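You operate a simulated robot arm through the tools that you are given. There is no shell and no other tool. Be economical: measure what you need, move in short steps, check, and stop when the job is done.

Carry out the task below with a simulated robot arm. There is one attempt and no reset: what you move stays moved.

JOB
Wax the dull patch on the sideboard from the green tin.
Fine: use the white duster; put it back and close the tin. A coat counts when it lies all over at full strength: go over it till it gets no stronger.

The check looks at the end state, three seconds after you hand in, the way a careful person would. Anything else that was tipped, shoved, dropped, spilled or broken makes it a failure.

ROBOT AND FRAMES
A 6-joint arm with a two-finger parallel gripper, fixed in place. Base frame: the origin is at the foot of the arm, x ahead of it, y to its left, z up; the work surface is at about z = 820. Units: mm, degrees, N and s.
With the tool pointing down near the work surface it reaches from about 180 to 760 mm from the base axis. Its first joint turns from -166.0 to 166.0 degrees. Payload 3.91 kg.
The tool frame sits at the grasp point between the pads (the TCP): z along the fingers, y along the line on which they close. The tips reach 30 mm beyond it. The gripper opens to 110 mm. The fingers are 20 mm wide and 10 mm thick; the gripper's body (48 by 112 mm) begins 55 mm behind the TCP.
Orientation is that of the tool frame in the base frame, as [roll, pitch, yaw] about the fixed x, y, z axes, in that order (R = Rz(yaw) Ry(pitch) Rx(roll)). With the fingers straight down and closing along the base's y, the tool's x points along the base's -x, its y along +y and its z along -z.

CONTROLS
- The arm moves only by the tool step_arm. Its argument "deltas" is a list of rows, each a list of 7 numbers: the shift along the base's x, y, z in units of 50 mm (1.0 is 50 mm), then the turn, a rotation vector about the base's x, y, z in units of 8 degrees (1.0 is 8 degrees), then the closure, from 0 (fully open) to 1 (shut). In form: [[dx, dy, dz, wx, wy, wz, hand], ...]. A call has 1 to 8 rows; each row shifts and turns the commanded pose from where the row before left it. A call with a number of a shift or a turn outside -1 to 1 is refused whole. Rows are played at 5 a second. More than 50 mm and 8.6 degrees between two rows, or a gripper value outside its range, and nothing of the call is played. A pose out of reach is approached as far as the arm can. The call stops where the force on the tool passes 40 N (or 10 N more than at its start, if that is more) or the arm is blocked; 0.2 s more then pass. Each finger travels about 45 mm/s and halts on what it meets, pressing with about 29 N; the grip force reading is that of the motor and also rises with nothing between the fingers. The clock runs only during rows and for 0.2 s after the last one: add rows that do not move to give the fingers time. It gives the time, the measured TCP pose, the force on the tool (base axes), the opening and the grip force at its end, in the units of the frame above (readings bear some noise), with the torque about the TCP (base axes, N m) and any sound that the robot's microphone picked up.
- Cameras (640 x 400 px; columns grow to the right, rows downward): "scene" is fixed at [218.7, -648.6, 1400.2]; the picture's right is [0.99, -0.11, 0.00], its down [-0.09, -0.81, -0.57] and it looks along [0.06, 0.57, -0.82] (base axes); focal length 214 px, centre (320, 200). "wrist" rides on the gripper at [71, 22, -107] in the tool frame; the picture's right is [-0.29, 0.96, 0.00], its down [-0.76, -0.23, -0.61] and it looks along [-0.58, -0.18, 0.79] (tool axes); focal length 243 px, centre (320, 200). There is no depth. A picture from a camera that has moved, and an enlarged one, comes with that camera's place and axes in the base frame and with its lens.
- grab_frame(camera): a new picture of that camera. No time passes.
- raise_lower(by): slides the trunk up (or, below 0, down) by that many mm; the arm rides with it, the base frame stays. It gives what a move gives, with no picture.
- zoom(camera, box): a new picture of the part [left, top, right, bottom] of that camera's present view, enlarged. No time passes.
- job_done(): hands the job in; it is judged then, once.

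Go step by step. Nothing tells you positions but the pictures and the camera data: compare them with the known pose of the tool, close in by small moves and look again before you grip or let go. The budget is 120 turns and 84 pictures, counting those below and the enlarged ones. Unless the task says otherwise, let go and move clear before handing in, and close with one line.

The tools are called after ">>>" as a command line: name --pt "numbers of a row" for each row, then --argument value for the rest, lists and objects as JSON in quotes. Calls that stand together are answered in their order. step_arm: Moves the arm, as the interface text tells. Its arguments: {"type":"object","properties":{"deltas":{"type":"array","items":{"type":"array","items":{"type":"number"}}}},"required":["deltas"]} The other tools are called the same way: raise_lower (by) slides the trunk up or down; grab_frame (camera) takes a picture; zoom (camera, box) takes an enlarged picture of a part of a camera's view; job_done () hands the job in.

At the start:

```text
clock: 0.0
ee_pos: [370.8, -289.1, 1162.2]
tool_rot: [180.0, 0.0, -180.0]
ft_force: [-0.6, 0.6, 0.1]
wrist_torque: [0.02, -0.01, -0.01]
opening: 110.2
gripper_force: 0.0
trunk travel left (down, up): [-525.0, 65.0]
```

scene: 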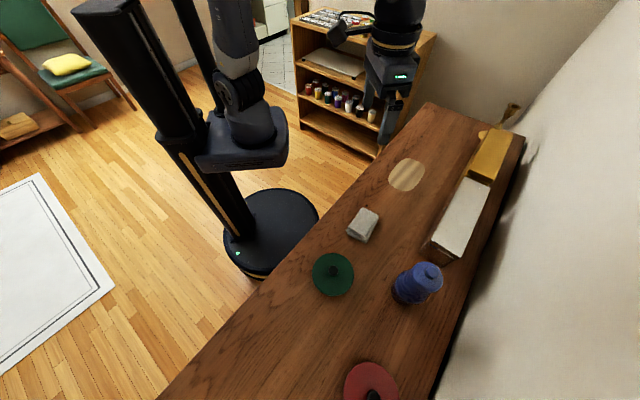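
wrist: 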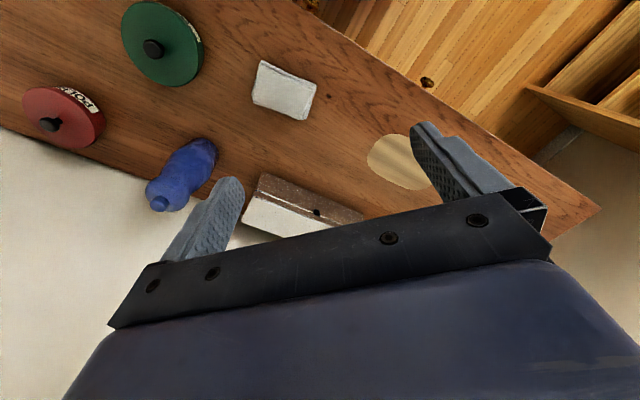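

The diagonal sideboard holds a green tin at about (267,-495), a white duster at about (376,-360) and a dull patch at about (583,-171). I'll look closer at each.

>>> zoom --camera "scene" --box '[290, 190, 450, 310]'

>>> zoom --camera "scene" --box '[360, 110, 520, 210]'

>>> zoom --camera "wrist" --box '[100, 0, 340, 150]'

```text
3.33 times, centred on (370, 250) of scene
camera zoom: at [218.7, -648.6, 1400.2], right [0.99, -0.11, 0.0], down [-0.09, -0.81, -0.57], along [0.06, 0.57, -0.82], focal length 715 px, centre (153, 33)
```

zoom: 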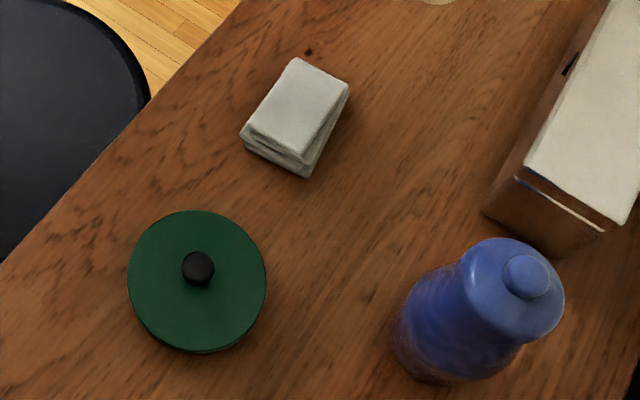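

```text
4.00 times, centred on (440, 160) of scene
camera zoom: at [218.7, -648.6, 1400.2], right [0.99, -0.11, 0.0], down [-0.09, -0.81, -0.57], along [0.06, 0.57, -0.82], focal length 858 px, centre (-160, 360)
```

zoom: 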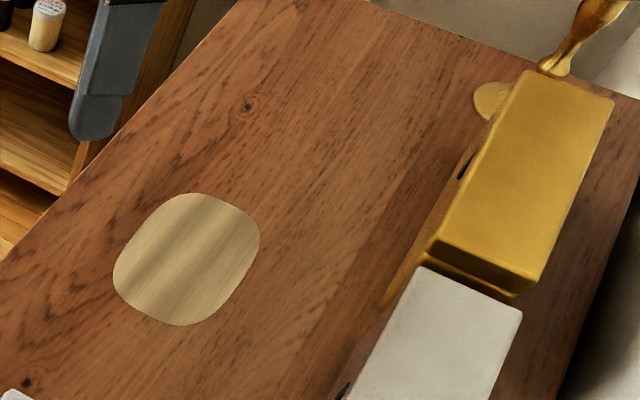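

```text
2.67 times, centred on (220, 75) of wrist
camera zoom: at [298.4, -266.1, 1270.3], right [0.29, 0.96, 0.0], down [0.76, -0.23, 0.61], along [0.58, -0.18, -0.79], focal length 647 px, centre (587, 533)
```

zoom: 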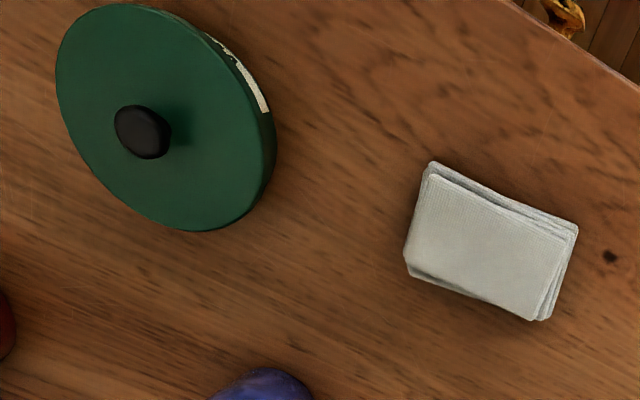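

The tin knob is at about (267,-496,880) with the lid top at about z 852. I'll move above it with the hand half closed and check.

>>> step_arm --pt "-0.26 -0.5175 -0.505 0 0 0 0.5" --pt "-0.26 -0.5175 -0.505 0 0 0 0.5" --pt "-0.26 -0.5175 -0.505 0 0 0 0.5" --pt "-0.26 -0.5175 -0.505 0 0 0 0.5" --pt "-0.26 -0.5175 -0.505 0 0 0 0.5" --pt "-0.26 -0.5175 -0.505 0 0 0 0.5" --pt "-0.26 -0.5175 -0.505 0 0 0 0.5" --pt "-0.26 -0.5175 -0.505 0 0 0 0.5"

>>> grab_frame --camera "wrist"

>>> grab_frame --camera "scene"

```text
clock: 1.8
ee_pos: [265.7, -496.1, 960.5]
tool_rot: [179.9, 0.0, -179.9]
ft_force: [0.1, 0.2, 0.1]
wrist_torque: [-0.03, -0.01, 0.01]
opening: 55.1
gripper_force: 0.1
trunk travel left (down, up): [-525.0, 65.0]
```

```text
78 pictures are left
camera wrist: at [193.9, -472.9, 1067.7], right [0.29, 0.96, 0.0], down [0.76, -0.23, 0.61], along [0.58, -0.18, -0.79], focal length 243 px, centre (320, 200)
```

wrist: 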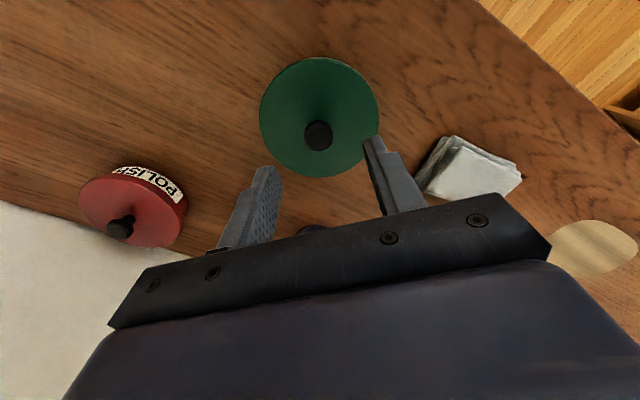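

```text
77 pictures are left
```

scene: 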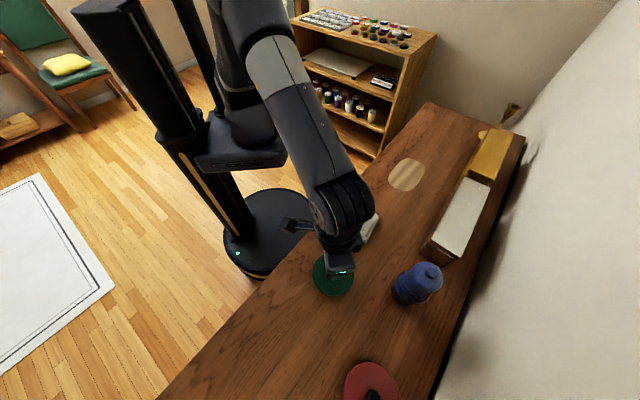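

The TCP is centred over the knob. I'm descending so the fingertips straddle it.

>>> step_arm --pt "0.02 0 -0.5 0 0 0 0.5" --pt "0 0 -0.5 0 0 0 0.5" --pt "0 0 -0.38 0 0 0 0.5"

>>> grab_frame --camera "wrist"

>>> zoom --camera "scene" --box '[290, 220, 390, 310]'

```text
clock: 2.6
ee_pos: [268.3, -494.6, 893.3]
tool_rot: [-180.0, -0.1, 179.9]
ft_force: [0.4, 0.3, 0.5]
wrist_torque: [-0.02, 0.01, -0.02]
opening: 55.1
gripper_force: 0.0
trunk travel left (down, up): [-525.0, 65.0]
```

```text
76 pictures are left
camera wrist: at [196.2, -472.4, 999.9], right [0.29, 0.96, 0.0], down [0.76, -0.23, 0.61], along [0.58, -0.18, -0.79], focal length 243 px, centre (320, 200)
```

wrist: 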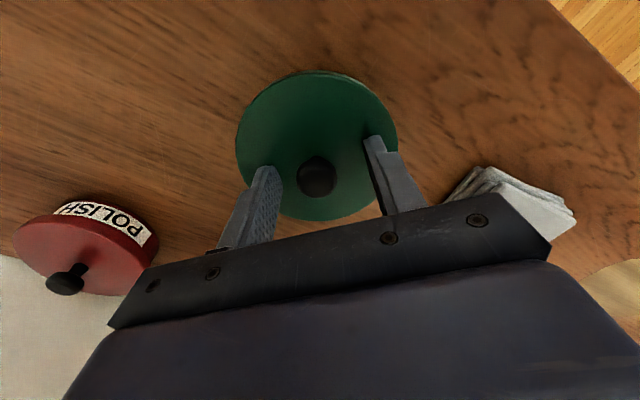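

```text
4.44 times, centred on (340, 265) of scene
camera zoom: at [218.7, -648.6, 1400.2], right [0.99, -0.11, 0.0], down [-0.09, -0.81, -0.57], along [0.06, 0.57, -0.82], focal length 953 px, centre (231, -89)
```

zoom: 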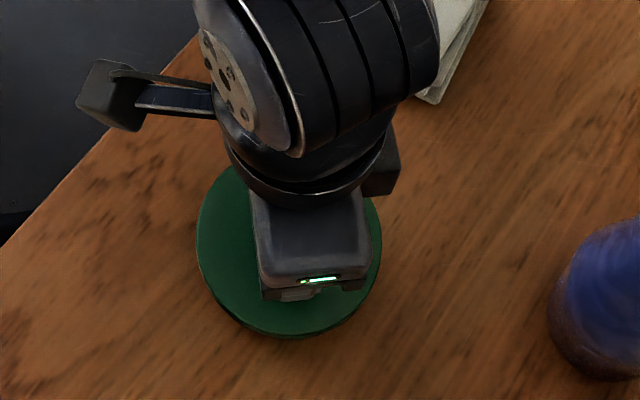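

The knob is between the fingers. I'll lower about 9 mm more and close on it.

>>> step_arm --pt "0 -0.04 -0.18 0 0 0 0.5" --pt "0 0 0 0 0 0 0.8" --pt "0 0 0 0 0 0 1" --pt "0 0 0 0 0 0 1" --pt "0 0 0 0 0 0 1"

>>> grab_frame --camera "wrist"

```text
clock: 3.0
ee_pos: [269.1, -495.0, 892.8]
tool_rot: [-179.8, 0.1, 180.0]
ft_force: [-0.8, 15.1, 27.9]
wrist_torque: [1.13, 0.31, -0.11]
opening: 44.7
gripper_force: 8.7
trunk travel left (down, up): [-525.0, 65.0]
stopped in row 2: the force on the tool passed its limit at 50 N (the readings are from after the stop); the commanded pose is now the measured one
```

```text
74 pictures are left
camera wrist: at [196.4, -472.2, 999.3], right [0.29, 0.96, 0.0], down [0.76, -0.23, 0.61], along [0.58, -0.18, -0.79], focal length 243 px, centre (320, 200)
```

wrist: 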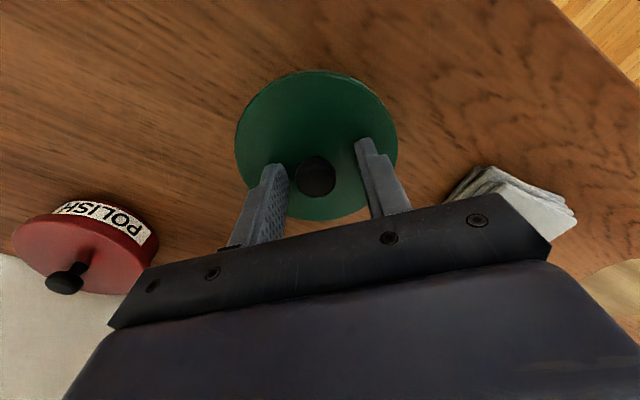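

The tips touched the lid, so its top is at about z 862. I'll lift 4 mm and close on the knob there.

>>> step_arm --pt "-0.02 0 0.08 0 0 0 0.55" --pt "0 0 0 0 0 0 0.7" --pt "0 0 0 0 0 0 0.85" --pt "0 0 0 0 0 0 1" --pt "0 0 0 0 0 0 1" --pt "0 0 0 0 0 0 1"

>>> grab_frame --camera "wrist"

```text
clock: 4.4
ee_pos: [268.1, -497.3, 893.1]
tool_rot: [-179.9, 0.1, 180.0]
ft_force: [-0.8, 0.0, 0.4]
wrist_torque: [-0.02, 0.01, -0.03]
opening: 21.9
gripper_force: 28.9
trunk travel left (down, up): [-525.0, 65.0]
heard: snap
```

```text
73 pictures are left
camera wrist: at [196.1, -475.0, 999.9], right [0.29, 0.96, 0.0], down [0.76, -0.23, 0.61], along [0.58, -0.18, -0.79], focal length 243 px, centre (320, 200)
```

wrist: 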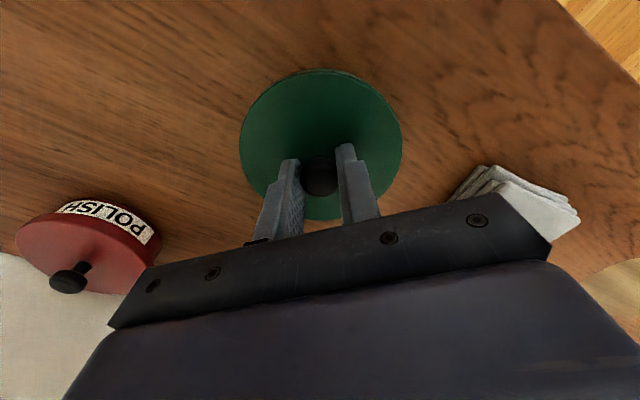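

I have the knob, and a snap was heard. I'm lifting gently and looking.

>>> step_arm --pt "0 0 0.1 0 0 0 1" --pt "0 0 0.2 0 0 0 1" --pt "0 0 0.3 0 0 0 1" --pt "0 0 0.4 0 0 0 1"

>>> zoom --camera "scene" --box '[280, 200, 400, 320]'

>>> grab_frame --camera "wrist"

```text
clock: 5.4
ee_pos: [269.3, -498.1, 943.0]
tool_rot: [-179.8, 0.0, -180.0]
ft_force: [-0.4, 0.4, -0.2]
wrist_torque: [-0.02, -0.01, 0.0]
opening: 0.0
gripper_force: 28.9
trunk travel left (down, up): [-525.0, 65.0]
```

```text
3.33 times, centred on (340, 260) of scene
camera zoom: at [218.7, -648.6, 1400.2], right [0.99, -0.11, 0.0], down [-0.09, -0.81, -0.57], along [0.06, 0.57, -0.82], focal length 715 px, centre (253, 0)
```

zoom: 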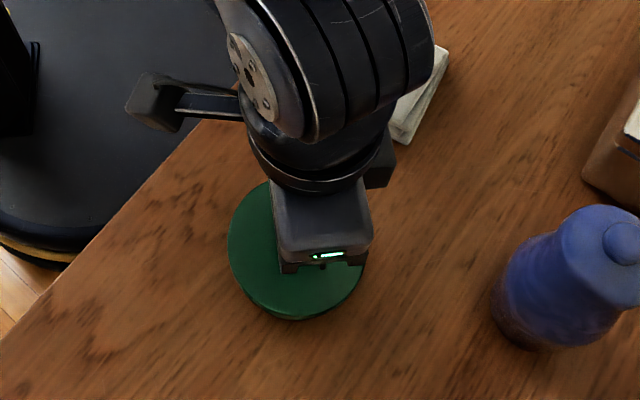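

```text
71 pictures are left
camera wrist: at [196.8, -474.3, 1049.7], right [0.29, 0.96, 0.0], down [0.76, -0.23, 0.61], along [0.58, -0.18, -0.79], focal length 243 px, centre (320, 200)
```

wrist: 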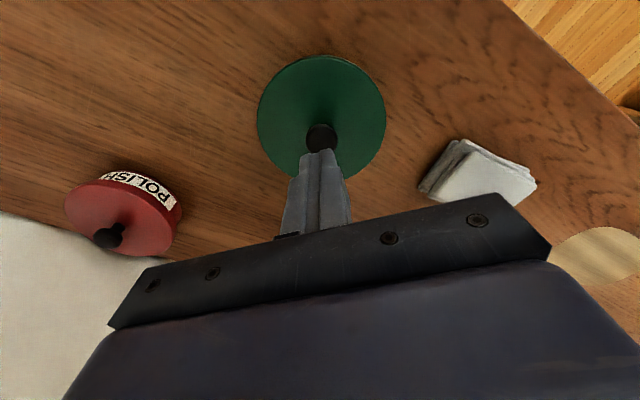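

The fingers slipped off the knob and the lid stayed on. I'll look at the knob's shape and the rim.

>>> zoom --camera "wrist" --box '[240, 40, 400, 190]'

>>> zoom --camera "wrist" --box '[50, 160, 200, 270]'

```text
2.67 times, centred on (320, 115) of wrist
camera zoom: at [196.8, -474.3, 1049.7], right [0.29, 0.96, 0.0], down [0.76, -0.23, 0.61], along [0.58, -0.18, -0.79], focal length 647 px, centre (320, 427)
```

zoom: 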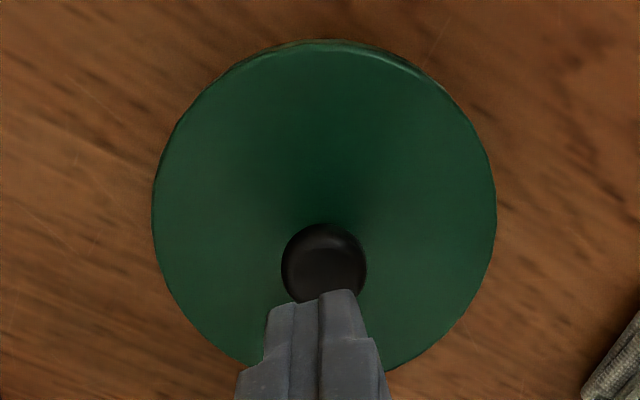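

```text
3.64 times, centred on (125, 215) of wrist
camera zoom: at [196.8, -474.3, 1049.7], right [0.29, 0.96, 0.0], down [0.76, -0.23, 0.61], along [0.58, -0.18, -0.79], focal length 882 px, centre (1029, 146)
```

zoom: 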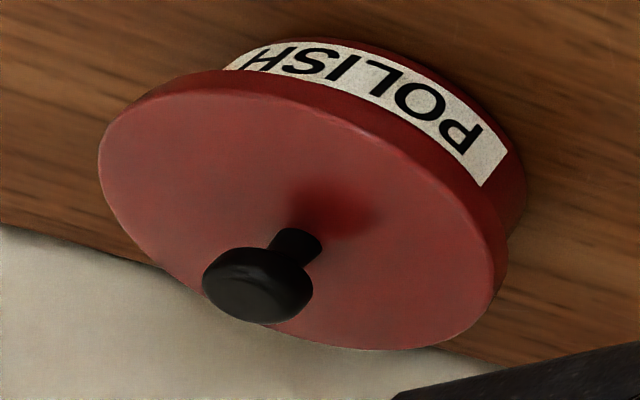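

The knob has a wide head on a thin stem, and my grip held the head. I'll grip again, wait, and lift in tiny steps while watching the force.

>>> step_arm --pt "-0.03 0.03 0 0 0 0 0.6" --pt "0 0 0 0 0 0 0.6" --pt "0 0 -0.4 0 0 0 0.6" --pt "0 0 -0.4 0 0 0 0.6" --pt "0 0 -0.17 0 0 0 0.6"

>>> step_arm --pt "0 0 0 0 0 0 0.8" --pt "0 0 0 0 0 0 1" --pt "0 0 0 0 0 0 1" --pt "0 0 0 0 0 0 1" --pt "0 0 0 0 0 0 1"

>>> step_arm --pt "0 0 0.04 0 0 0 1"

>>> step_arm --pt "0 0 0.04 0 0 0 1"

>>> step_arm --pt "0 0 0.04 0 0 0 1"

```text
clock: 6.6
ee_pos: [266.5, -495.5, 894.8]
tool_rot: [-179.7, 0.0, -180.0]
ft_force: [0.7, -0.2, 0.3]
wrist_torque: [0.01, -0.02, -0.01]
opening: 43.9
gripper_force: 0.0
trunk travel left (down, up): [-525.0, 65.0]
```

```text
clock: 7.8
ee_pos: [267.7, -495.5, 893.2]
tool_rot: [-179.8, 0.1, 180.0]
ft_force: [1.7, -0.8, -0.2]
wrist_torque: [-0.04, -0.01, 0.02]
opening: 22.2
gripper_force: 28.9
trunk travel left (down, up): [-525.0, 65.0]
```

```text
clock: 8.2
ee_pos: [267.5, -495.7, 895.9]
tool_rot: [-179.9, 0.1, -180.0]
ft_force: [-1.3, -0.5, 0.7]
wrist_torque: [0.0, 0.01, 0.02]
opening: 22.6
gripper_force: 29.1
trunk travel left (down, up): [-525.0, 65.0]
```

```text
clock: 8.6
ee_pos: [266.6, -496.2, 898.9]
tool_rot: [-179.9, 0.1, 179.9]
ft_force: [-0.8, 0.6, -0.6]
wrist_torque: [0.0, -0.01, -0.02]
opening: 22.4
gripper_force: 29.1
trunk travel left (down, up): [-525.0, 65.0]
```

```text
clock: 9.0
ee_pos: [266.6, -496.8, 901.1]
tool_rot: [-179.8, 0.1, 180.0]
ft_force: [0.2, -0.5, -0.5]
wrist_torque: [0.0, -0.01, -0.03]
opening: 22.0
gripper_force: 29.3
trunk travel left (down, up): [-525.0, 65.0]
```

There is no resisting force yet. I'll look whether the lid is rising.

>>> grab_frame --camera "wrist"

>>> zoom --camera "scene" --box '[290, 230, 390, 310]'

```text
68 pictures are left
camera wrist: at [194.4, -473.2, 1007.4], right [0.29, 0.96, 0.0], down [0.76, -0.23, 0.61], along [0.58, -0.18, -0.79], focal length 243 px, centre (320, 200)
```

wrist: 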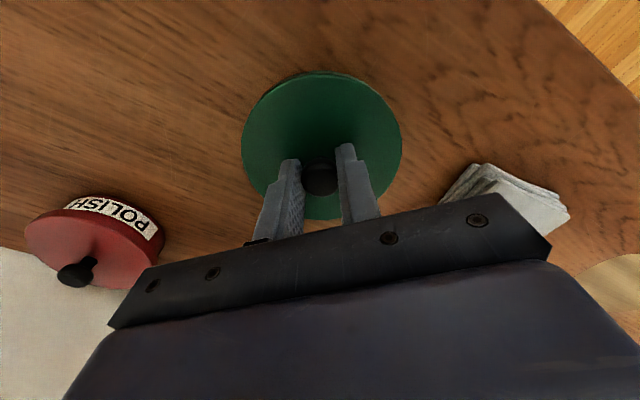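

```text
5.00 times, centred on (340, 270) of scene
camera zoom: at [218.7, -648.6, 1400.2], right [0.99, -0.11, 0.0], down [-0.09, -0.81, -0.57], along [0.06, 0.57, -0.82], focal length 1072 px, centre (220, -150)
```

zoom: 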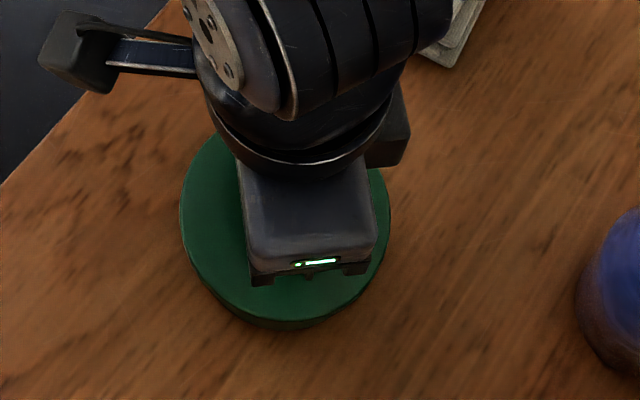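

The lid is rising with the gripper. I'm continuing in slow, small steps.

>>> step_arm --pt "0 0 0.08 0 0 0 1" --pt "0 0 0.1 0 0 0 1" --pt "0 0 0.12 0 0 0 1" --pt "0 0 0.12 0 0 0 1" --pt "0 0 0.12 0 0 0 1"

>>> grab_frame --camera "wrist"

>>> zoom --camera "scene" --box '[290, 230, 390, 310]'

```text
clock: 10.2
ee_pos: [266.9, -496.2, 927.5]
tool_rot: [-179.9, 0.1, -180.0]
ft_force: [0.2, 0.5, -0.7]
wrist_torque: [0.0, -0.01, -0.05]
opening: 22.1
gripper_force: 29.0
trunk travel left (down, up): [-525.0, 65.0]
```

```text
66 pictures are left
camera wrist: at [193.5, -473.6, 1034.6], right [0.29, 0.96, 0.0], down [0.76, -0.23, 0.61], along [0.58, -0.18, -0.79], focal length 243 px, centre (320, 200)
```

wrist: 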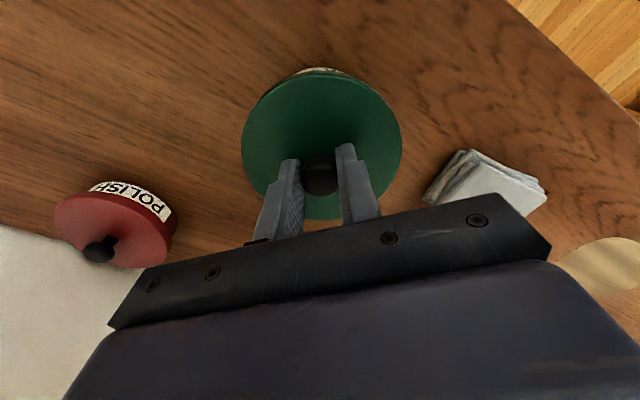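

```text
5.00 times, centred on (340, 270) of scene
camera zoom: at [218.7, -648.6, 1400.2], right [0.99, -0.11, 0.0], down [-0.09, -0.81, -0.57], along [0.06, 0.57, -0.82], focal length 1072 px, centre (220, -150)
```

zoom: 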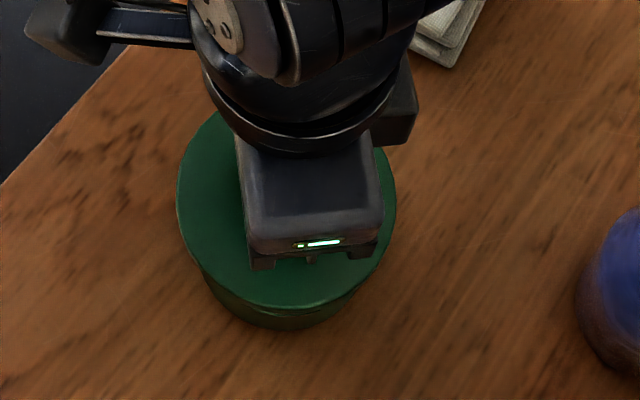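

The lid is free. I'll raise it and check that the tin body stayed behind.

>>> step_arm --pt "0 0 0.15 0 0 0 1" --pt "0 0 0.25 0 0 0 1" --pt "0 0 0.3 0 0 0 1" --pt "0.15 0.11 0.3 0 0 0 1" --pt "0.3 0.22 0.2 0 0 0 1" --pt "0.4 0.3 0 0 0 0 1"

>>> grab_frame --camera "wrist"

>>> grab_frame --camera "scene"

```text
clock: 11.6
ee_pos: [309.5, -465.9, 988.2]
tool_rot: [-179.8, 0.1, -180.0]
ft_force: [-0.5, 0.4, -0.6]
wrist_torque: [-0.05, 0.02, -0.04]
opening: 22.4
gripper_force: 29.1
trunk travel left (down, up): [-525.0, 65.0]
```

```text
64 pictures are left
camera wrist: at [237.7, -443.5, 1094.6], right [0.29, 0.96, 0.0], down [0.76, -0.23, 0.61], along [0.58, -0.18, -0.79], focal length 243 px, centre (320, 200)
```

wrist: 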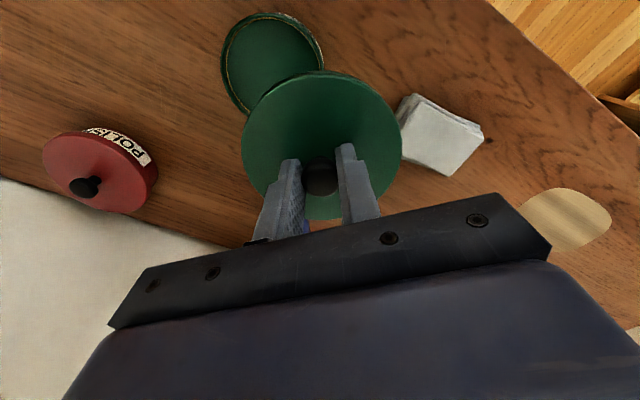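

```text
63 pictures are left
```

scene: 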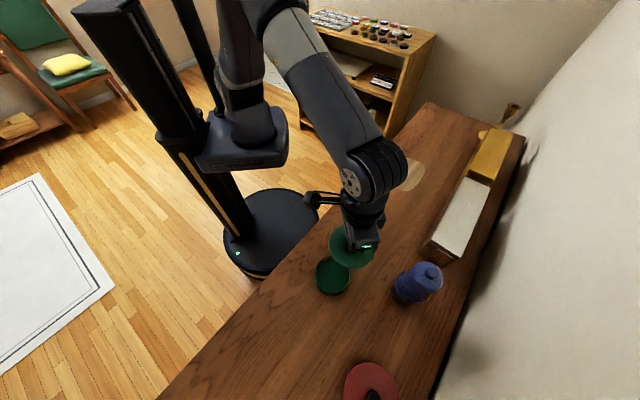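

The tin is open and its body stayed put. I'm carrying the lid to a clear spot at about (500,-330).

>>> step_arm --pt "0.3 0.22 0 0 0 0 1" --pt "0.5 0.36 0 0 0 0 1" --pt "0.5 0.36 0 0 0 0 1" --pt "0.5 0.36 0 0 0 0 1" --pt "0.5 0.36 0 0 0 0 1" --pt "0.5 0.36 0 0 0 0 1" --pt "0.5 0.36 0 0 0 0 1" --pt "0.5 0.34 0 0 0 0 1"

>>> step_arm --pt "0 0 -0.4 0 0 0 1" --pt "0 0 -0.6 0 0 0 1" --pt "0 0 -0.6 0 0 0 1" --pt "0 0 -0.4 0 0 0 1" --pt "0 0 -0.2 0 0 0 1"

>>> grab_frame --camera "scene"

>>> grab_frame --camera "wrist"

```text
clock: 13.4
ee_pos: [497.3, -329.0, 988.4]
tool_rot: [-179.9, 0.0, -180.0]
ft_force: [0.2, -0.5, -0.5]
wrist_torque: [0.02, 0.0, -0.03]
opening: 21.9
gripper_force: 29.0
trunk travel left (down, up): [-525.0, 65.0]
```

```text
clock: 14.6
ee_pos: [499.1, -329.5, 876.9]
tool_rot: [-179.8, 0.2, 179.9]
ft_force: [-0.2, 0.8, -0.7]
wrist_torque: [0.01, -0.01, -0.01]
opening: 22.3
gripper_force: 28.8
trunk travel left (down, up): [-525.0, 65.0]
```

```text
62 pictures are left
```

scene: 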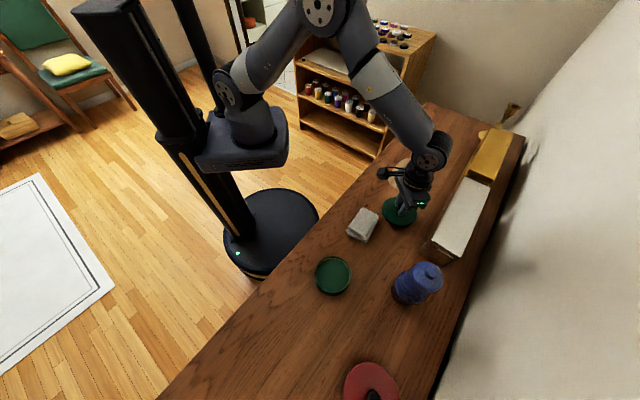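

```text
61 pictures are left
camera wrist: at [427.0, -305.8, 984.4], right [0.29, 0.96, 0.0], down [0.76, -0.23, 0.61], along [0.58, -0.18, -0.79], focal length 243 px, centre (320, 200)
```

wrist: 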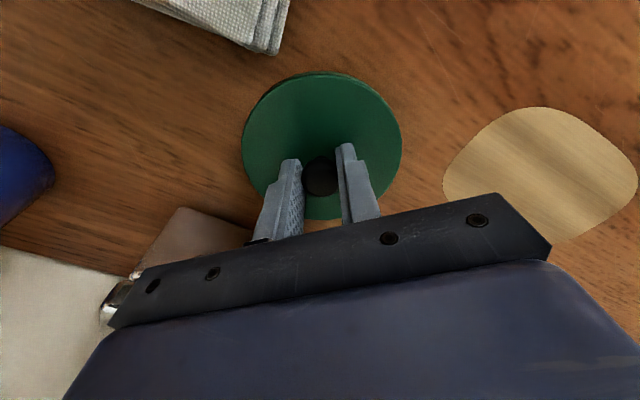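

The spot is clear. I'm lowering in small steps until contact.

>>> step_arm --pt "0 0 -0.06 0 0 0 1" --pt "0 0 -0.06 0 0 0 1"

>>> step_arm --pt "0 0 -0.06 0 0 0 1"

>>> step_arm --pt "0 0 -0.06 0 0 0 1"

>>> step_arm --pt "0 0 -0.06 0 0 0 1"

```text
clock: 15.2
ee_pos: [499.1, -327.9, 871.5]
tool_rot: [-179.9, 0.1, -179.9]
ft_force: [0.1, 0.7, -0.2]
wrist_torque: [-0.01, 0.0, -0.06]
opening: 22.3
gripper_force: 28.6
trunk travel left (down, up): [-525.0, 65.0]
```

```text
clock: 15.6
ee_pos: [498.3, -328.9, 869.1]
tool_rot: [-179.9, 0.0, 180.0]
ft_force: [1.2, 0.3, -1.8]
wrist_torque: [0.01, 0.02, -0.02]
opening: 22.5
gripper_force: 28.8
trunk travel left (down, up): [-525.0, 65.0]
```

```text
clock: 16.0
ee_pos: [500.1, -328.4, 865.8]
tool_rot: [-180.0, 0.1, -180.0]
ft_force: [0.0, 0.1, -0.9]
wrist_torque: [-0.04, -0.02, 0.03]
opening: 22.3
gripper_force: 29.6
trunk travel left (down, up): [-525.0, 65.0]
```

```text
clock: 16.4
ee_pos: [500.0, -327.8, 863.9]
tool_rot: [-179.8, 0.2, 179.9]
ft_force: [-1.5, 2.5, 11.1]
wrist_torque: [0.05, 0.47, -0.02]
opening: 22.1
gripper_force: 29.2
trunk travel left (down, up): [-525.0, 65.0]
```

The lid touches the surface with about 11 N. I'll release, rise and view everything.

>>> step_arm --pt "0 0 0.03 0 0 0 0.7" --pt "0 0 0 0 0 0 0.6" --pt "0 0 0.4 0 0 0 0.6" --pt "0 0 0.8 0 0 0 0.3" --pt "0 0 0.8 0 0 0 0" --pt "-0.6 0 0.6 0 0 0 0" --pt "-0.8 0 0.4 0 0 0 0"

>>> grab_frame --camera "scene"

>>> zoom --camera "scene" --box '[290, 180, 430, 310]'

>>> grab_frame --camera "wrist"

```text
clock: 18.0
ee_pos: [426.9, -329.1, 1014.1]
tool_rot: [-179.8, 0.1, 179.9]
ft_force: [-0.4, -0.8, -0.2]
wrist_torque: [0.01, 0.01, 0.01]
opening: 110.0
gripper_force: 0.1
trunk travel left (down, up): [-525.0, 65.0]
```

```text
60 pictures are left
```

scene: 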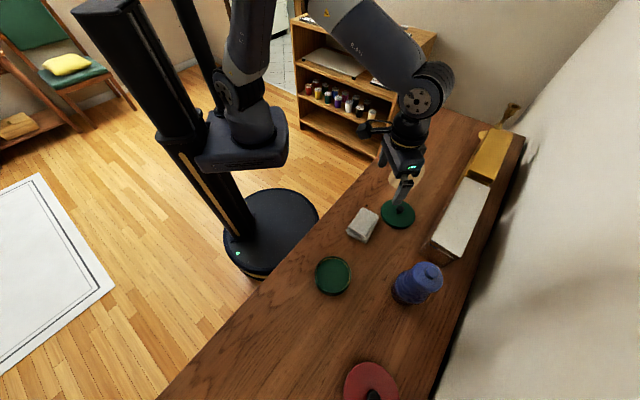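

```text
3.08 times, centred on (360, 245) of scene
camera zoom: at [218.7, -648.6, 1400.2], right [0.99, -0.11, 0.0], down [-0.09, -0.81, -0.57], along [0.06, 0.57, -0.82], focal length 660 px, centre (197, 62)
```

zoom: 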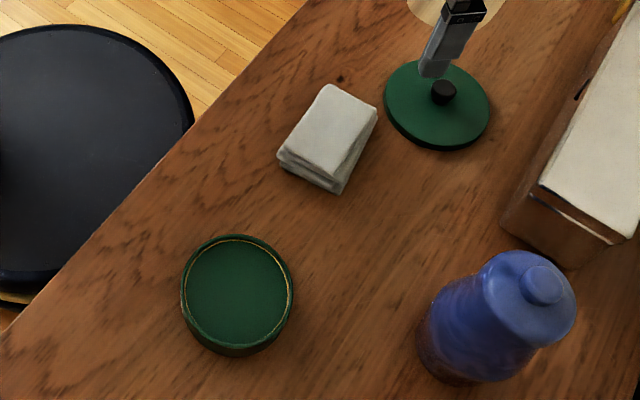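

```text
58 pictures are left
camera wrist: at [355.4, -306.8, 1120.4], right [0.29, 0.96, 0.0], down [0.76, -0.23, 0.61], along [0.58, -0.18, -0.79], focal length 243 px, centre (320, 200)
```

wrist: 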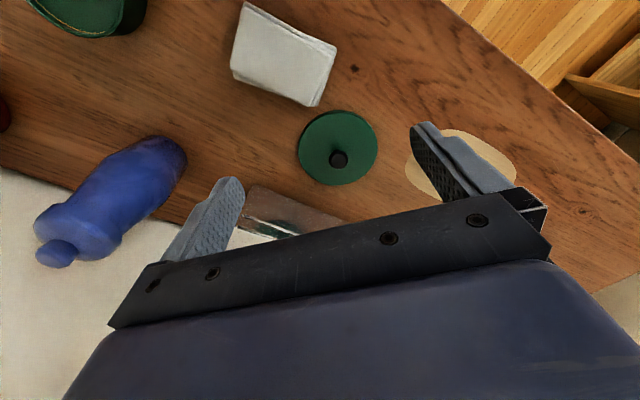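

The lid sits flat at (500,-328) and the open tin shows wax near the rim. The duster centre is about (378,-356), with its long axis near 50°. I'll move above it and turn so the fingers close across the short side.

>>> step_arm --pt "-0.14 -0.08 -0.18 0 0 0.9 0" --pt "-0.14 -0.08 -0.18 0 0 0.9 0" --pt "-0.14 -0.08 -0.18 0 0 0.9 0" --pt "-0.14 -0.08 -0.18 0 0 0.9 0" --pt "-0.14 -0.08 -0.18 0 0 0.9 0" --pt "-0.14 -0.08 -0.18 0 0 0.9 0" --pt "-0.14 -0.06 -0.2 0 0 0.9 0" --pt "0 0 0 0 0 0 0"

>>> grab_frame --camera "wrist"

>>> zoom --camera "scene" --box '[310, 170, 430, 270]'

```text
clock: 19.8
ee_pos: [380.6, -355.0, 949.7]
tool_rot: [-179.9, 0.1, -129.4]
ft_force: [0.4, 0.0, -0.8]
wrist_torque: [0.02, -0.01, -0.05]
opening: 110.2
gripper_force: 0.0
trunk travel left (down, up): [-525.0, 65.0]
```

```text
57 pictures are left
camera wrist: at [317.5, -396.3, 1056.3], right [-0.55, 0.83, 0.0], down [0.66, 0.44, 0.61], along [0.51, 0.34, -0.79], focal length 243 px, centre (320, 200)
```

wrist: 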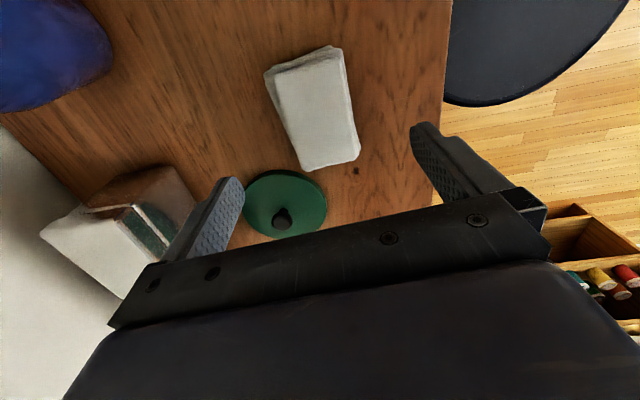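

```text
4.00 times, centred on (370, 220) of scene
camera zoom: at [218.7, -648.6, 1400.2], right [0.99, -0.11, 0.0], down [-0.09, -0.81, -0.57], along [0.06, 0.57, -0.82], focal length 858 px, centre (120, 120)
```

zoom: 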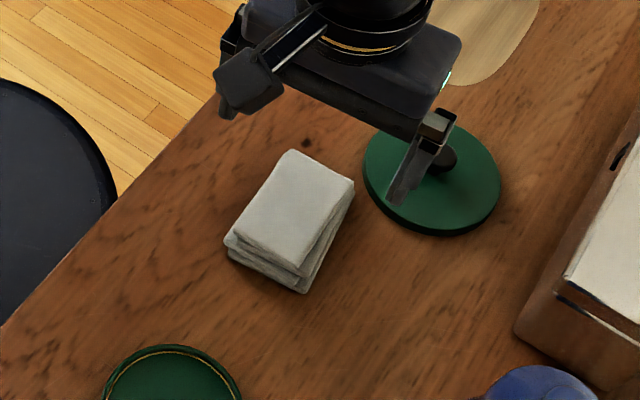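

The alignment is good: duster centre about (378,-356), about 88×55 mm. I'll descend and grip its upper part.

>>> step_arm --pt "-0.04 -0.02 -0.5 0 0 -0.2 0" --pt "0 0 -0.5 0 0 0 0" --pt "0 0 -0.5 0 0 0 0" --pt "0 0 -0.2 0 0 0 0.1" --pt "0 0 0 0 0 0 0.2"

>>> grab_frame --camera "wrist"

```text
clock: 21.0
ee_pos: [378.4, -356.6, 865.3]
tool_rot: [-179.8, 0.1, -131.1]
ft_force: [1.2, 0.2, 0.3]
wrist_torque: [-0.02, 0.03, 0.02]
opening: 88.2
gripper_force: 0.1
trunk travel left (down, up): [-525.0, 65.0]
```

```text
55 pictures are left
camera wrist: at [313.9, -394.7, 971.0], right [-0.53, 0.85, 0.0], down [0.67, 0.42, 0.61], along [0.52, 0.32, -0.79], focal length 243 px, centre (320, 200)
```

wrist: 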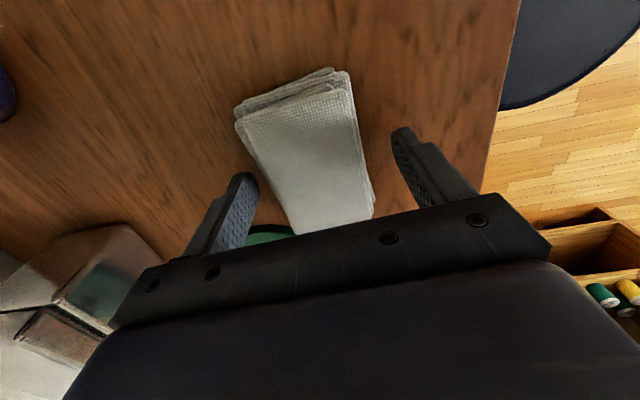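

The fingers straddle the duster evenly, so I'm closing.

>>> step_arm --pt "0 0 0 0 0 0 0.4" --pt "0 0 0 0 0 0 0.6" --pt "0 0 0 0 0 0 0.8" --pt "0 0 0 0 0 0 1" --pt "0 0 0 0 0 0 1" --pt "0 0 0 0 0 0 1" --pt "0 0 0 0 0 0 1"

>>> step_arm --pt "0 0 0.1 0 0 0 1" --pt "0 0 0.3 0 0 0 1" --pt "0 0 0.5 0 0 0 1" --pt "0 0 0.6 0 0 0 1"

>>> grab_frame --camera "wrist"

>>> zoom --camera "scene" --box '[310, 170, 430, 270]'

```text
clock: 22.6
ee_pos: [378.1, -356.2, 864.4]
tool_rot: [-179.7, 0.0, -131.2]
ft_force: [-0.2, 0.2, -0.2]
wrist_torque: [-0.02, 0.04, 0.01]
opening: 61.2
gripper_force: 29.3
trunk travel left (down, up): [-525.0, 65.0]
```

```text
clock: 23.6
ee_pos: [376.9, -356.8, 939.8]
tool_rot: [-179.9, 0.1, -131.2]
ft_force: [-0.4, 0.5, -0.7]
wrist_torque: [0.03, 0.02, -0.02]
opening: 61.0
gripper_force: 29.1
trunk travel left (down, up): [-525.0, 65.0]
```

```text
54 pictures are left
camera wrist: at [312.1, -395.0, 1046.6], right [-0.53, 0.85, 0.0], down [0.67, 0.42, 0.61], along [0.52, 0.32, -0.79], focal length 243 px, centre (320, 200)
```

wrist: 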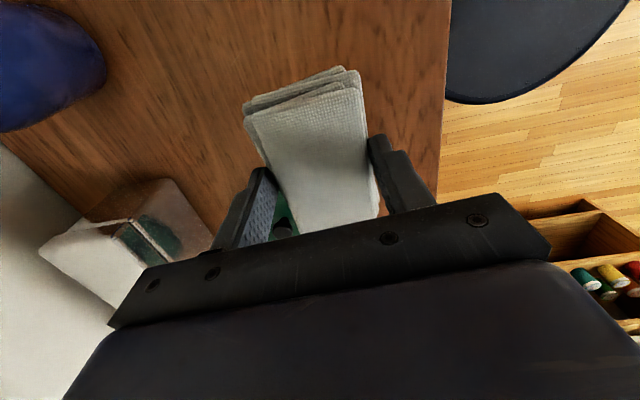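

```text
4.00 times, centred on (370, 220) of scene
camera zoom: at [218.7, -648.6, 1400.2], right [0.99, -0.11, 0.0], down [-0.09, -0.81, -0.57], along [0.06, 0.57, -0.82], focal length 858 px, centre (120, 120)
```

zoom: 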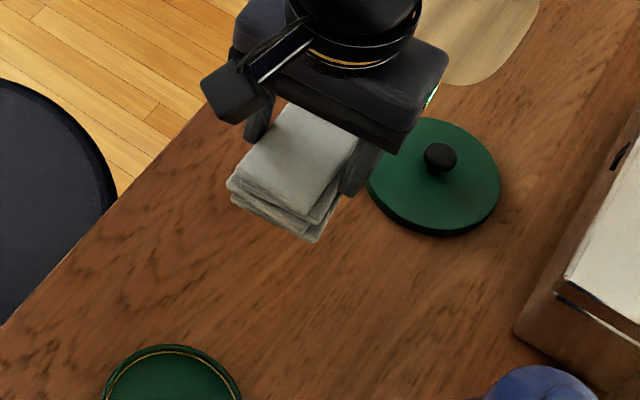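

The duster is held firmly. I'll study the tin's opening and wax level before dipping.

>>> zoom --camera "scene" --box '[308, 248, 358, 303]'

>>> zoom --camera "scene" --box '[375, 145, 440, 205]'

```text
7.27 times, centred on (333, 276) of scene
camera zoom: at [218.7, -648.6, 1400.2], right [0.99, -0.11, 0.0], down [-0.09, -0.81, -0.57], along [0.06, 0.57, -0.82], focal length 1560 px, centre (226, -349)
```

zoom: 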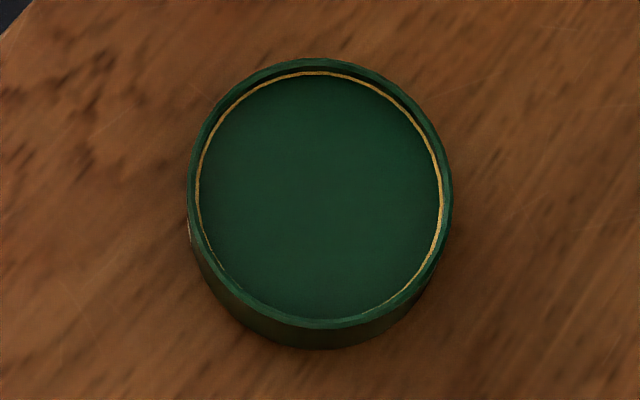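

```text
6.67 times, centred on (408, 175) of scene
camera zoom: at [218.7, -648.6, 1400.2], right [0.99, -0.11, 0.0], down [-0.09, -0.81, -0.57], along [0.06, 0.57, -0.82], focal length 1430 px, centre (-263, 367)
```

zoom: 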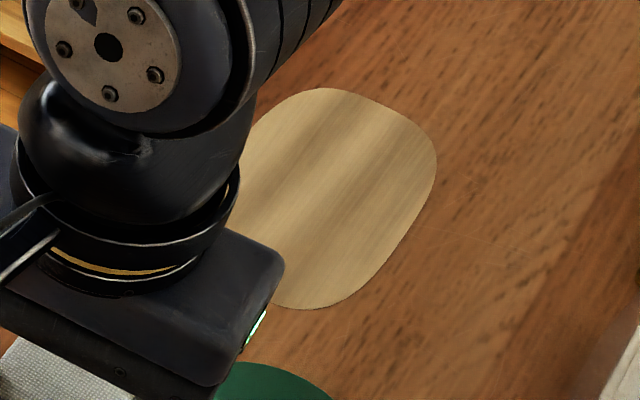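

The wax surface is just below the rim, with an opening of about 82 mm. The duster is longer than that, so I'll tilt it 15° and dip its leading end. First I'll hover over the tin.

>>> step_arm --pt "-0.393 -0.493 0.033 -0.236 0.205 0 1" --pt "-0.393 -0.493 0.033 -0.236 0.205 0 1" --pt "-0.393 -0.493 0.033 -0.236 0.205 0 1" --pt "-0.393 -0.493 0.033 -0.236 0.205 0 1" --pt "-0.393 -0.493 0.033 -0.236 0.205 0 1" --pt "-0.393 -0.493 0.033 -0.236 0.205 0 1"

>>> step_arm --pt "0 0 -0.3 0 0 0 1" --pt "0 0 -0.2 0 0 0 1"

>>> zoom --camera "scene" --box '[285, 215, 385, 315]'

>>> grab_frame --camera "wrist"

```text
clock: 25.0
ee_pos: [260.7, -504.6, 952.2]
tool_rot: [-179.9, -15.1, -131.2]
ft_force: [-0.3, 0.0, -0.3]
wrist_torque: [-0.01, 0.02, 0.0]
opening: 61.2
gripper_force: 28.9
trunk travel left (down, up): [-525.0, 65.0]
```

```text
clock: 25.6
ee_pos: [261.0, -505.9, 924.8]
tool_rot: [-179.9, -14.9, -131.1]
ft_force: [0.1, 0.2, -1.3]
wrist_torque: [0.03, -0.01, -0.03]
opening: 60.9
gripper_force: 29.1
trunk travel left (down, up): [-525.0, 65.0]
```

```text
4.00 times, centred on (335, 265) of scene
camera zoom: at [218.7, -648.6, 1400.2], right [0.99, -0.11, 0.0], down [-0.09, -0.81, -0.57], along [0.06, 0.57, -0.82], focal length 858 px, centre (260, -60)
```

zoom: 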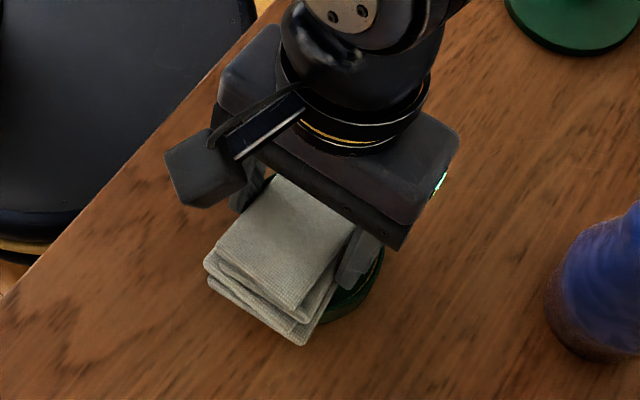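

```text
49 pictures are left
camera wrist: at [215.8, -520.8, 1047.4], right [-0.54, 0.84, -0.08], down [0.76, 0.52, 0.39], along [0.37, 0.15, -0.92], focal length 243 px, centre (320, 200)
```

wrist: 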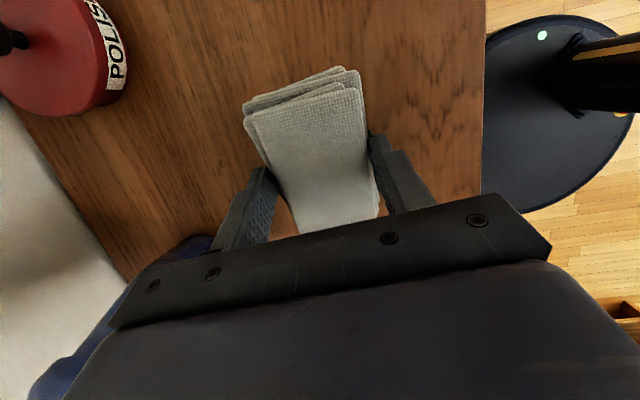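

Position looks right. I'm lowering in small steps until the leading end meets the wax.

>>> step_arm --pt "0 0 -0.1 0 0 0 1" --pt "0 0 -0.1 0 0 0 1"

>>> step_arm --pt "0 0 -0.06 0 0 0 1"

>>> step_arm --pt "0 0 -0.06 0 0 0 1"

>>> step_arm --pt "0 0 -0.06 0 0 0 1"

```text
clock: 26.2
ee_pos: [260.6, -503.7, 915.6]
tool_rot: [-179.8, -14.9, -131.2]
ft_force: [0.4, 0.1, -0.4]
wrist_torque: [0.05, -0.01, 0.0]
opening: 61.0
gripper_force: 28.9
trunk travel left (down, up): [-525.0, 65.0]
```

```text
clock: 26.6
ee_pos: [260.8, -505.4, 912.5]
tool_rot: [-179.9, -14.9, -131.3]
ft_force: [-0.4, 0.0, -1.0]
wrist_torque: [0.01, -0.02, -0.01]
opening: 60.9
gripper_force: 29.1
trunk travel left (down, up): [-525.0, 65.0]
```

```text
clock: 27.0
ee_pos: [261.1, -505.0, 912.6]
tool_rot: [-179.5, -15.1, -131.3]
ft_force: [-0.3, 0.2, 17.7]
wrist_torque: [0.71, -0.22, 0.02]
opening: 60.9
gripper_force: 29.3
trunk travel left (down, up): [-525.0, 65.0]
```

```text
clock: 27.4
ee_pos: [259.6, -506.0, 907.9]
tool_rot: [-179.4, -14.9, -131.4]
ft_force: [-3.0, -8.7, 20.4]
wrist_torque: [0.29, -0.33, -0.13]
opening: 61.0
gripper_force: 29.0
trunk travel left (down, up): [-525.0, 65.0]
```

There was contact: about 20 N, with a slight sideways slip at the rim. I'll lift back and check the tin and the duster.

>>> step_arm --pt "0 0 0.3 0 0 0 1" --pt "0 0 0.6 0 0 0 1" --pt "0.2 0.3 0.6 0.236 -0.205 0 1" --pt "0.4 0.5 0.4 0.236 -0.205 0 1" --pt "0.4 0.5 0.4 0.236 -0.205 0 1" --pt "0.4 0.5 0.4 0.236 -0.205 0 1" --pt "0 0 0 0.236 -0.205 0 1" --pt "0 0 0 0.236 -0.205 0 1"

>>> grab_frame --camera "scene"

>>> zoom --camera "scene" --box '[308, 248, 358, 303]'

>>> grab_frame --camera "wrist"

```text
clock: 29.2
ee_pos: [329.5, -414.0, 1041.0]
tool_rot: [-179.9, 0.2, -131.3]
ft_force: [0.1, 0.2, 0.6]
wrist_torque: [0.0, -0.01, 0.0]
opening: 60.7
gripper_force: 29.0
trunk travel left (down, up): [-525.0, 65.0]
```

```text
48 pictures are left
```

scene: 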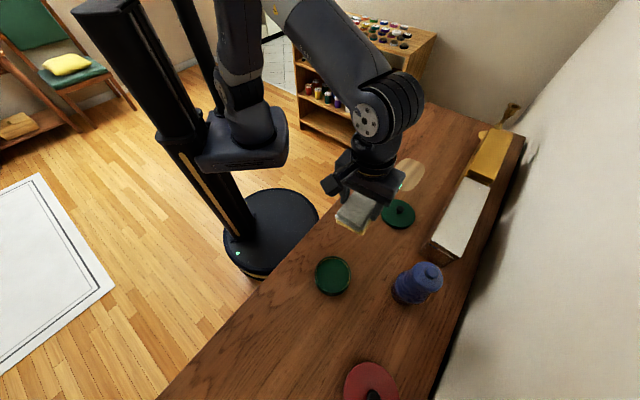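

```text
7.27 times, centred on (333, 276) of scene
camera zoom: at [218.7, -648.6, 1400.2], right [0.99, -0.11, 0.0], down [-0.09, -0.81, -0.57], along [0.06, 0.57, -0.82], focal length 1560 px, centre (226, -349)
```

zoom: 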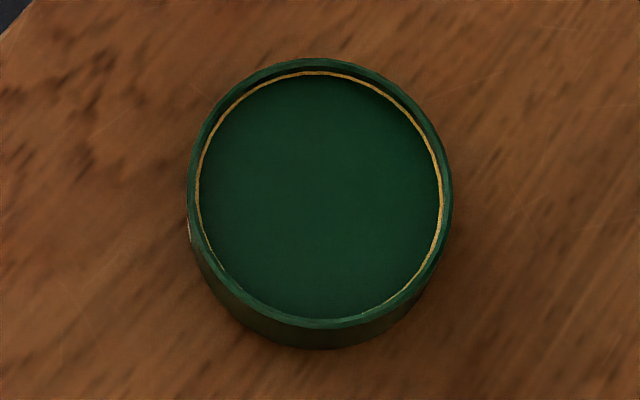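

```text
46 pictures are left
camera wrist: at [265.3, -452.6, 1148.7], right [-0.53, 0.85, 0.0], down [0.67, 0.42, 0.61], along [0.52, 0.32, -0.79], focal length 243 px, centre (320, 200)
```

wrist: 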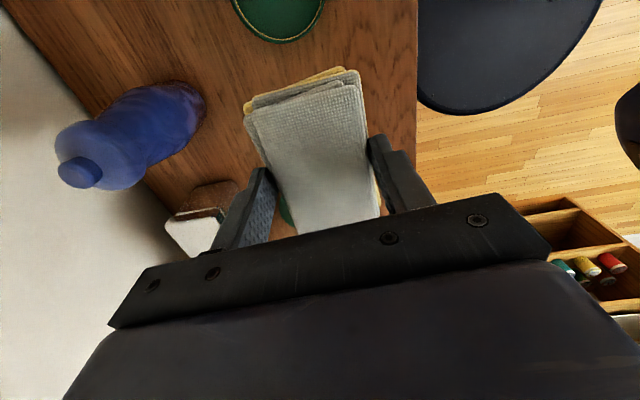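

The underside of the duster is now loaded with yellow wax, and the tin hasn't moved. The patch is about 155×105 mm, centred near (582,-166) with its long axis at 45°. I'm moving to its near end.

>>> step_arm --pt "0.55 0.54 -0.2 0 0 0 1" --pt "0.55 0.54 -0.2 0 0 0 1" --pt "0.55 0.54 -0.3 0 0 0 1" --pt "0.55 0.54 -0.3 0 0 0 1" --pt "0.55 0.54 -0.4 0 0 0 1" --pt "0.55 0.54 -0.4 0 0 0 1" --pt "0.55 0.54 -0.5 0 0 0 1" --pt "0.55 0.54 -0.5 0 0 0 1"

>>> grab_frame --camera "scene"

>>> grab_frame --camera "wrist"

```text
clock: 31.0
ee_pos: [551.1, -199.1, 900.6]
tool_rot: [-179.8, 0.0, -131.2]
ft_force: [-0.3, -0.4, -0.4]
wrist_torque: [-0.02, 0.01, -0.01]
opening: 61.3
gripper_force: 28.9
trunk travel left (down, up): [-525.0, 65.0]
```

```text
45 pictures are left
```

scene: 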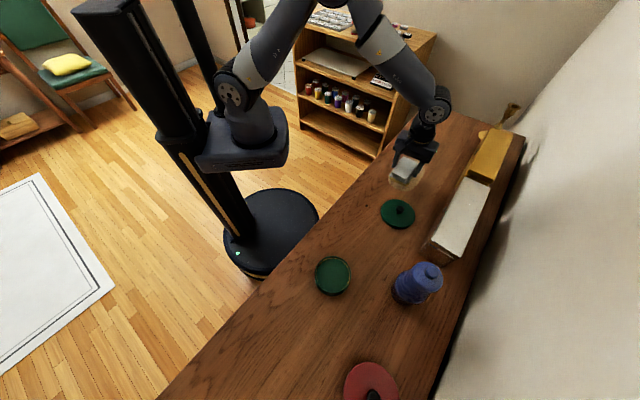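

```text
44 pictures are left
camera wrist: at [486.1, -237.3, 1008.6], right [-0.53, 0.85, 0.0], down [0.67, 0.42, 0.61], along [0.52, 0.32, -0.79], focal length 243 px, centre (320, 200)
```

wrist: 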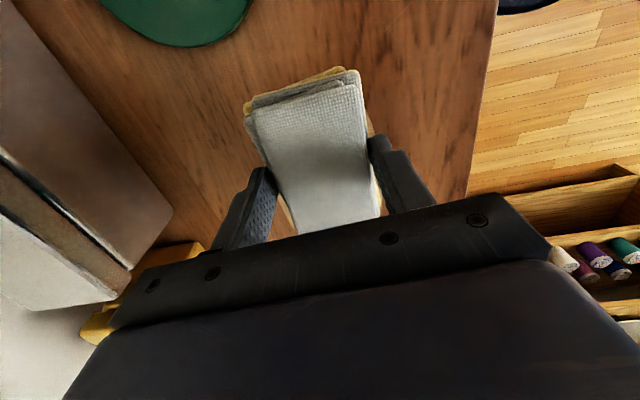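

I'm lowering to contact.

>>> step_arm --pt "0 0 -0.4 0 0 0 1" --pt "0 0 -0.26 0 0 0 1"

>>> step_arm --pt "0 0 -0.06 0 0 0 1"

>>> step_arm --pt "0 0 -0.04 0 0 0 1"

```text
clock: 31.6
ee_pos: [550.4, -199.9, 867.8]
tool_rot: [-179.8, 0.2, -131.2]
ft_force: [-0.1, -0.3, -1.7]
wrist_torque: [0.02, -0.02, -0.01]
opening: 60.7
gripper_force: 29.4
trunk travel left (down, up): [-525.0, 65.0]
```

```text
clock: 32.0
ee_pos: [549.4, -199.2, 867.4]
tool_rot: [-179.8, 0.1, -131.1]
ft_force: [-3.2, -0.1, 7.8]
wrist_torque: [-0.28, 0.39, -0.1]
opening: 60.8
gripper_force: 28.6
trunk travel left (down, up): [-525.0, 65.0]
```

```text
clock: 32.4
ee_pos: [549.9, -199.0, 865.3]
tool_rot: [-179.6, 0.2, -131.2]
ft_force: [-0.8, -1.7, 16.8]
wrist_torque: [-0.57, 0.7, 0.04]
opening: 61.0
gripper_force: 29.2
trunk travel left (down, up): [-525.0, 65.0]
```

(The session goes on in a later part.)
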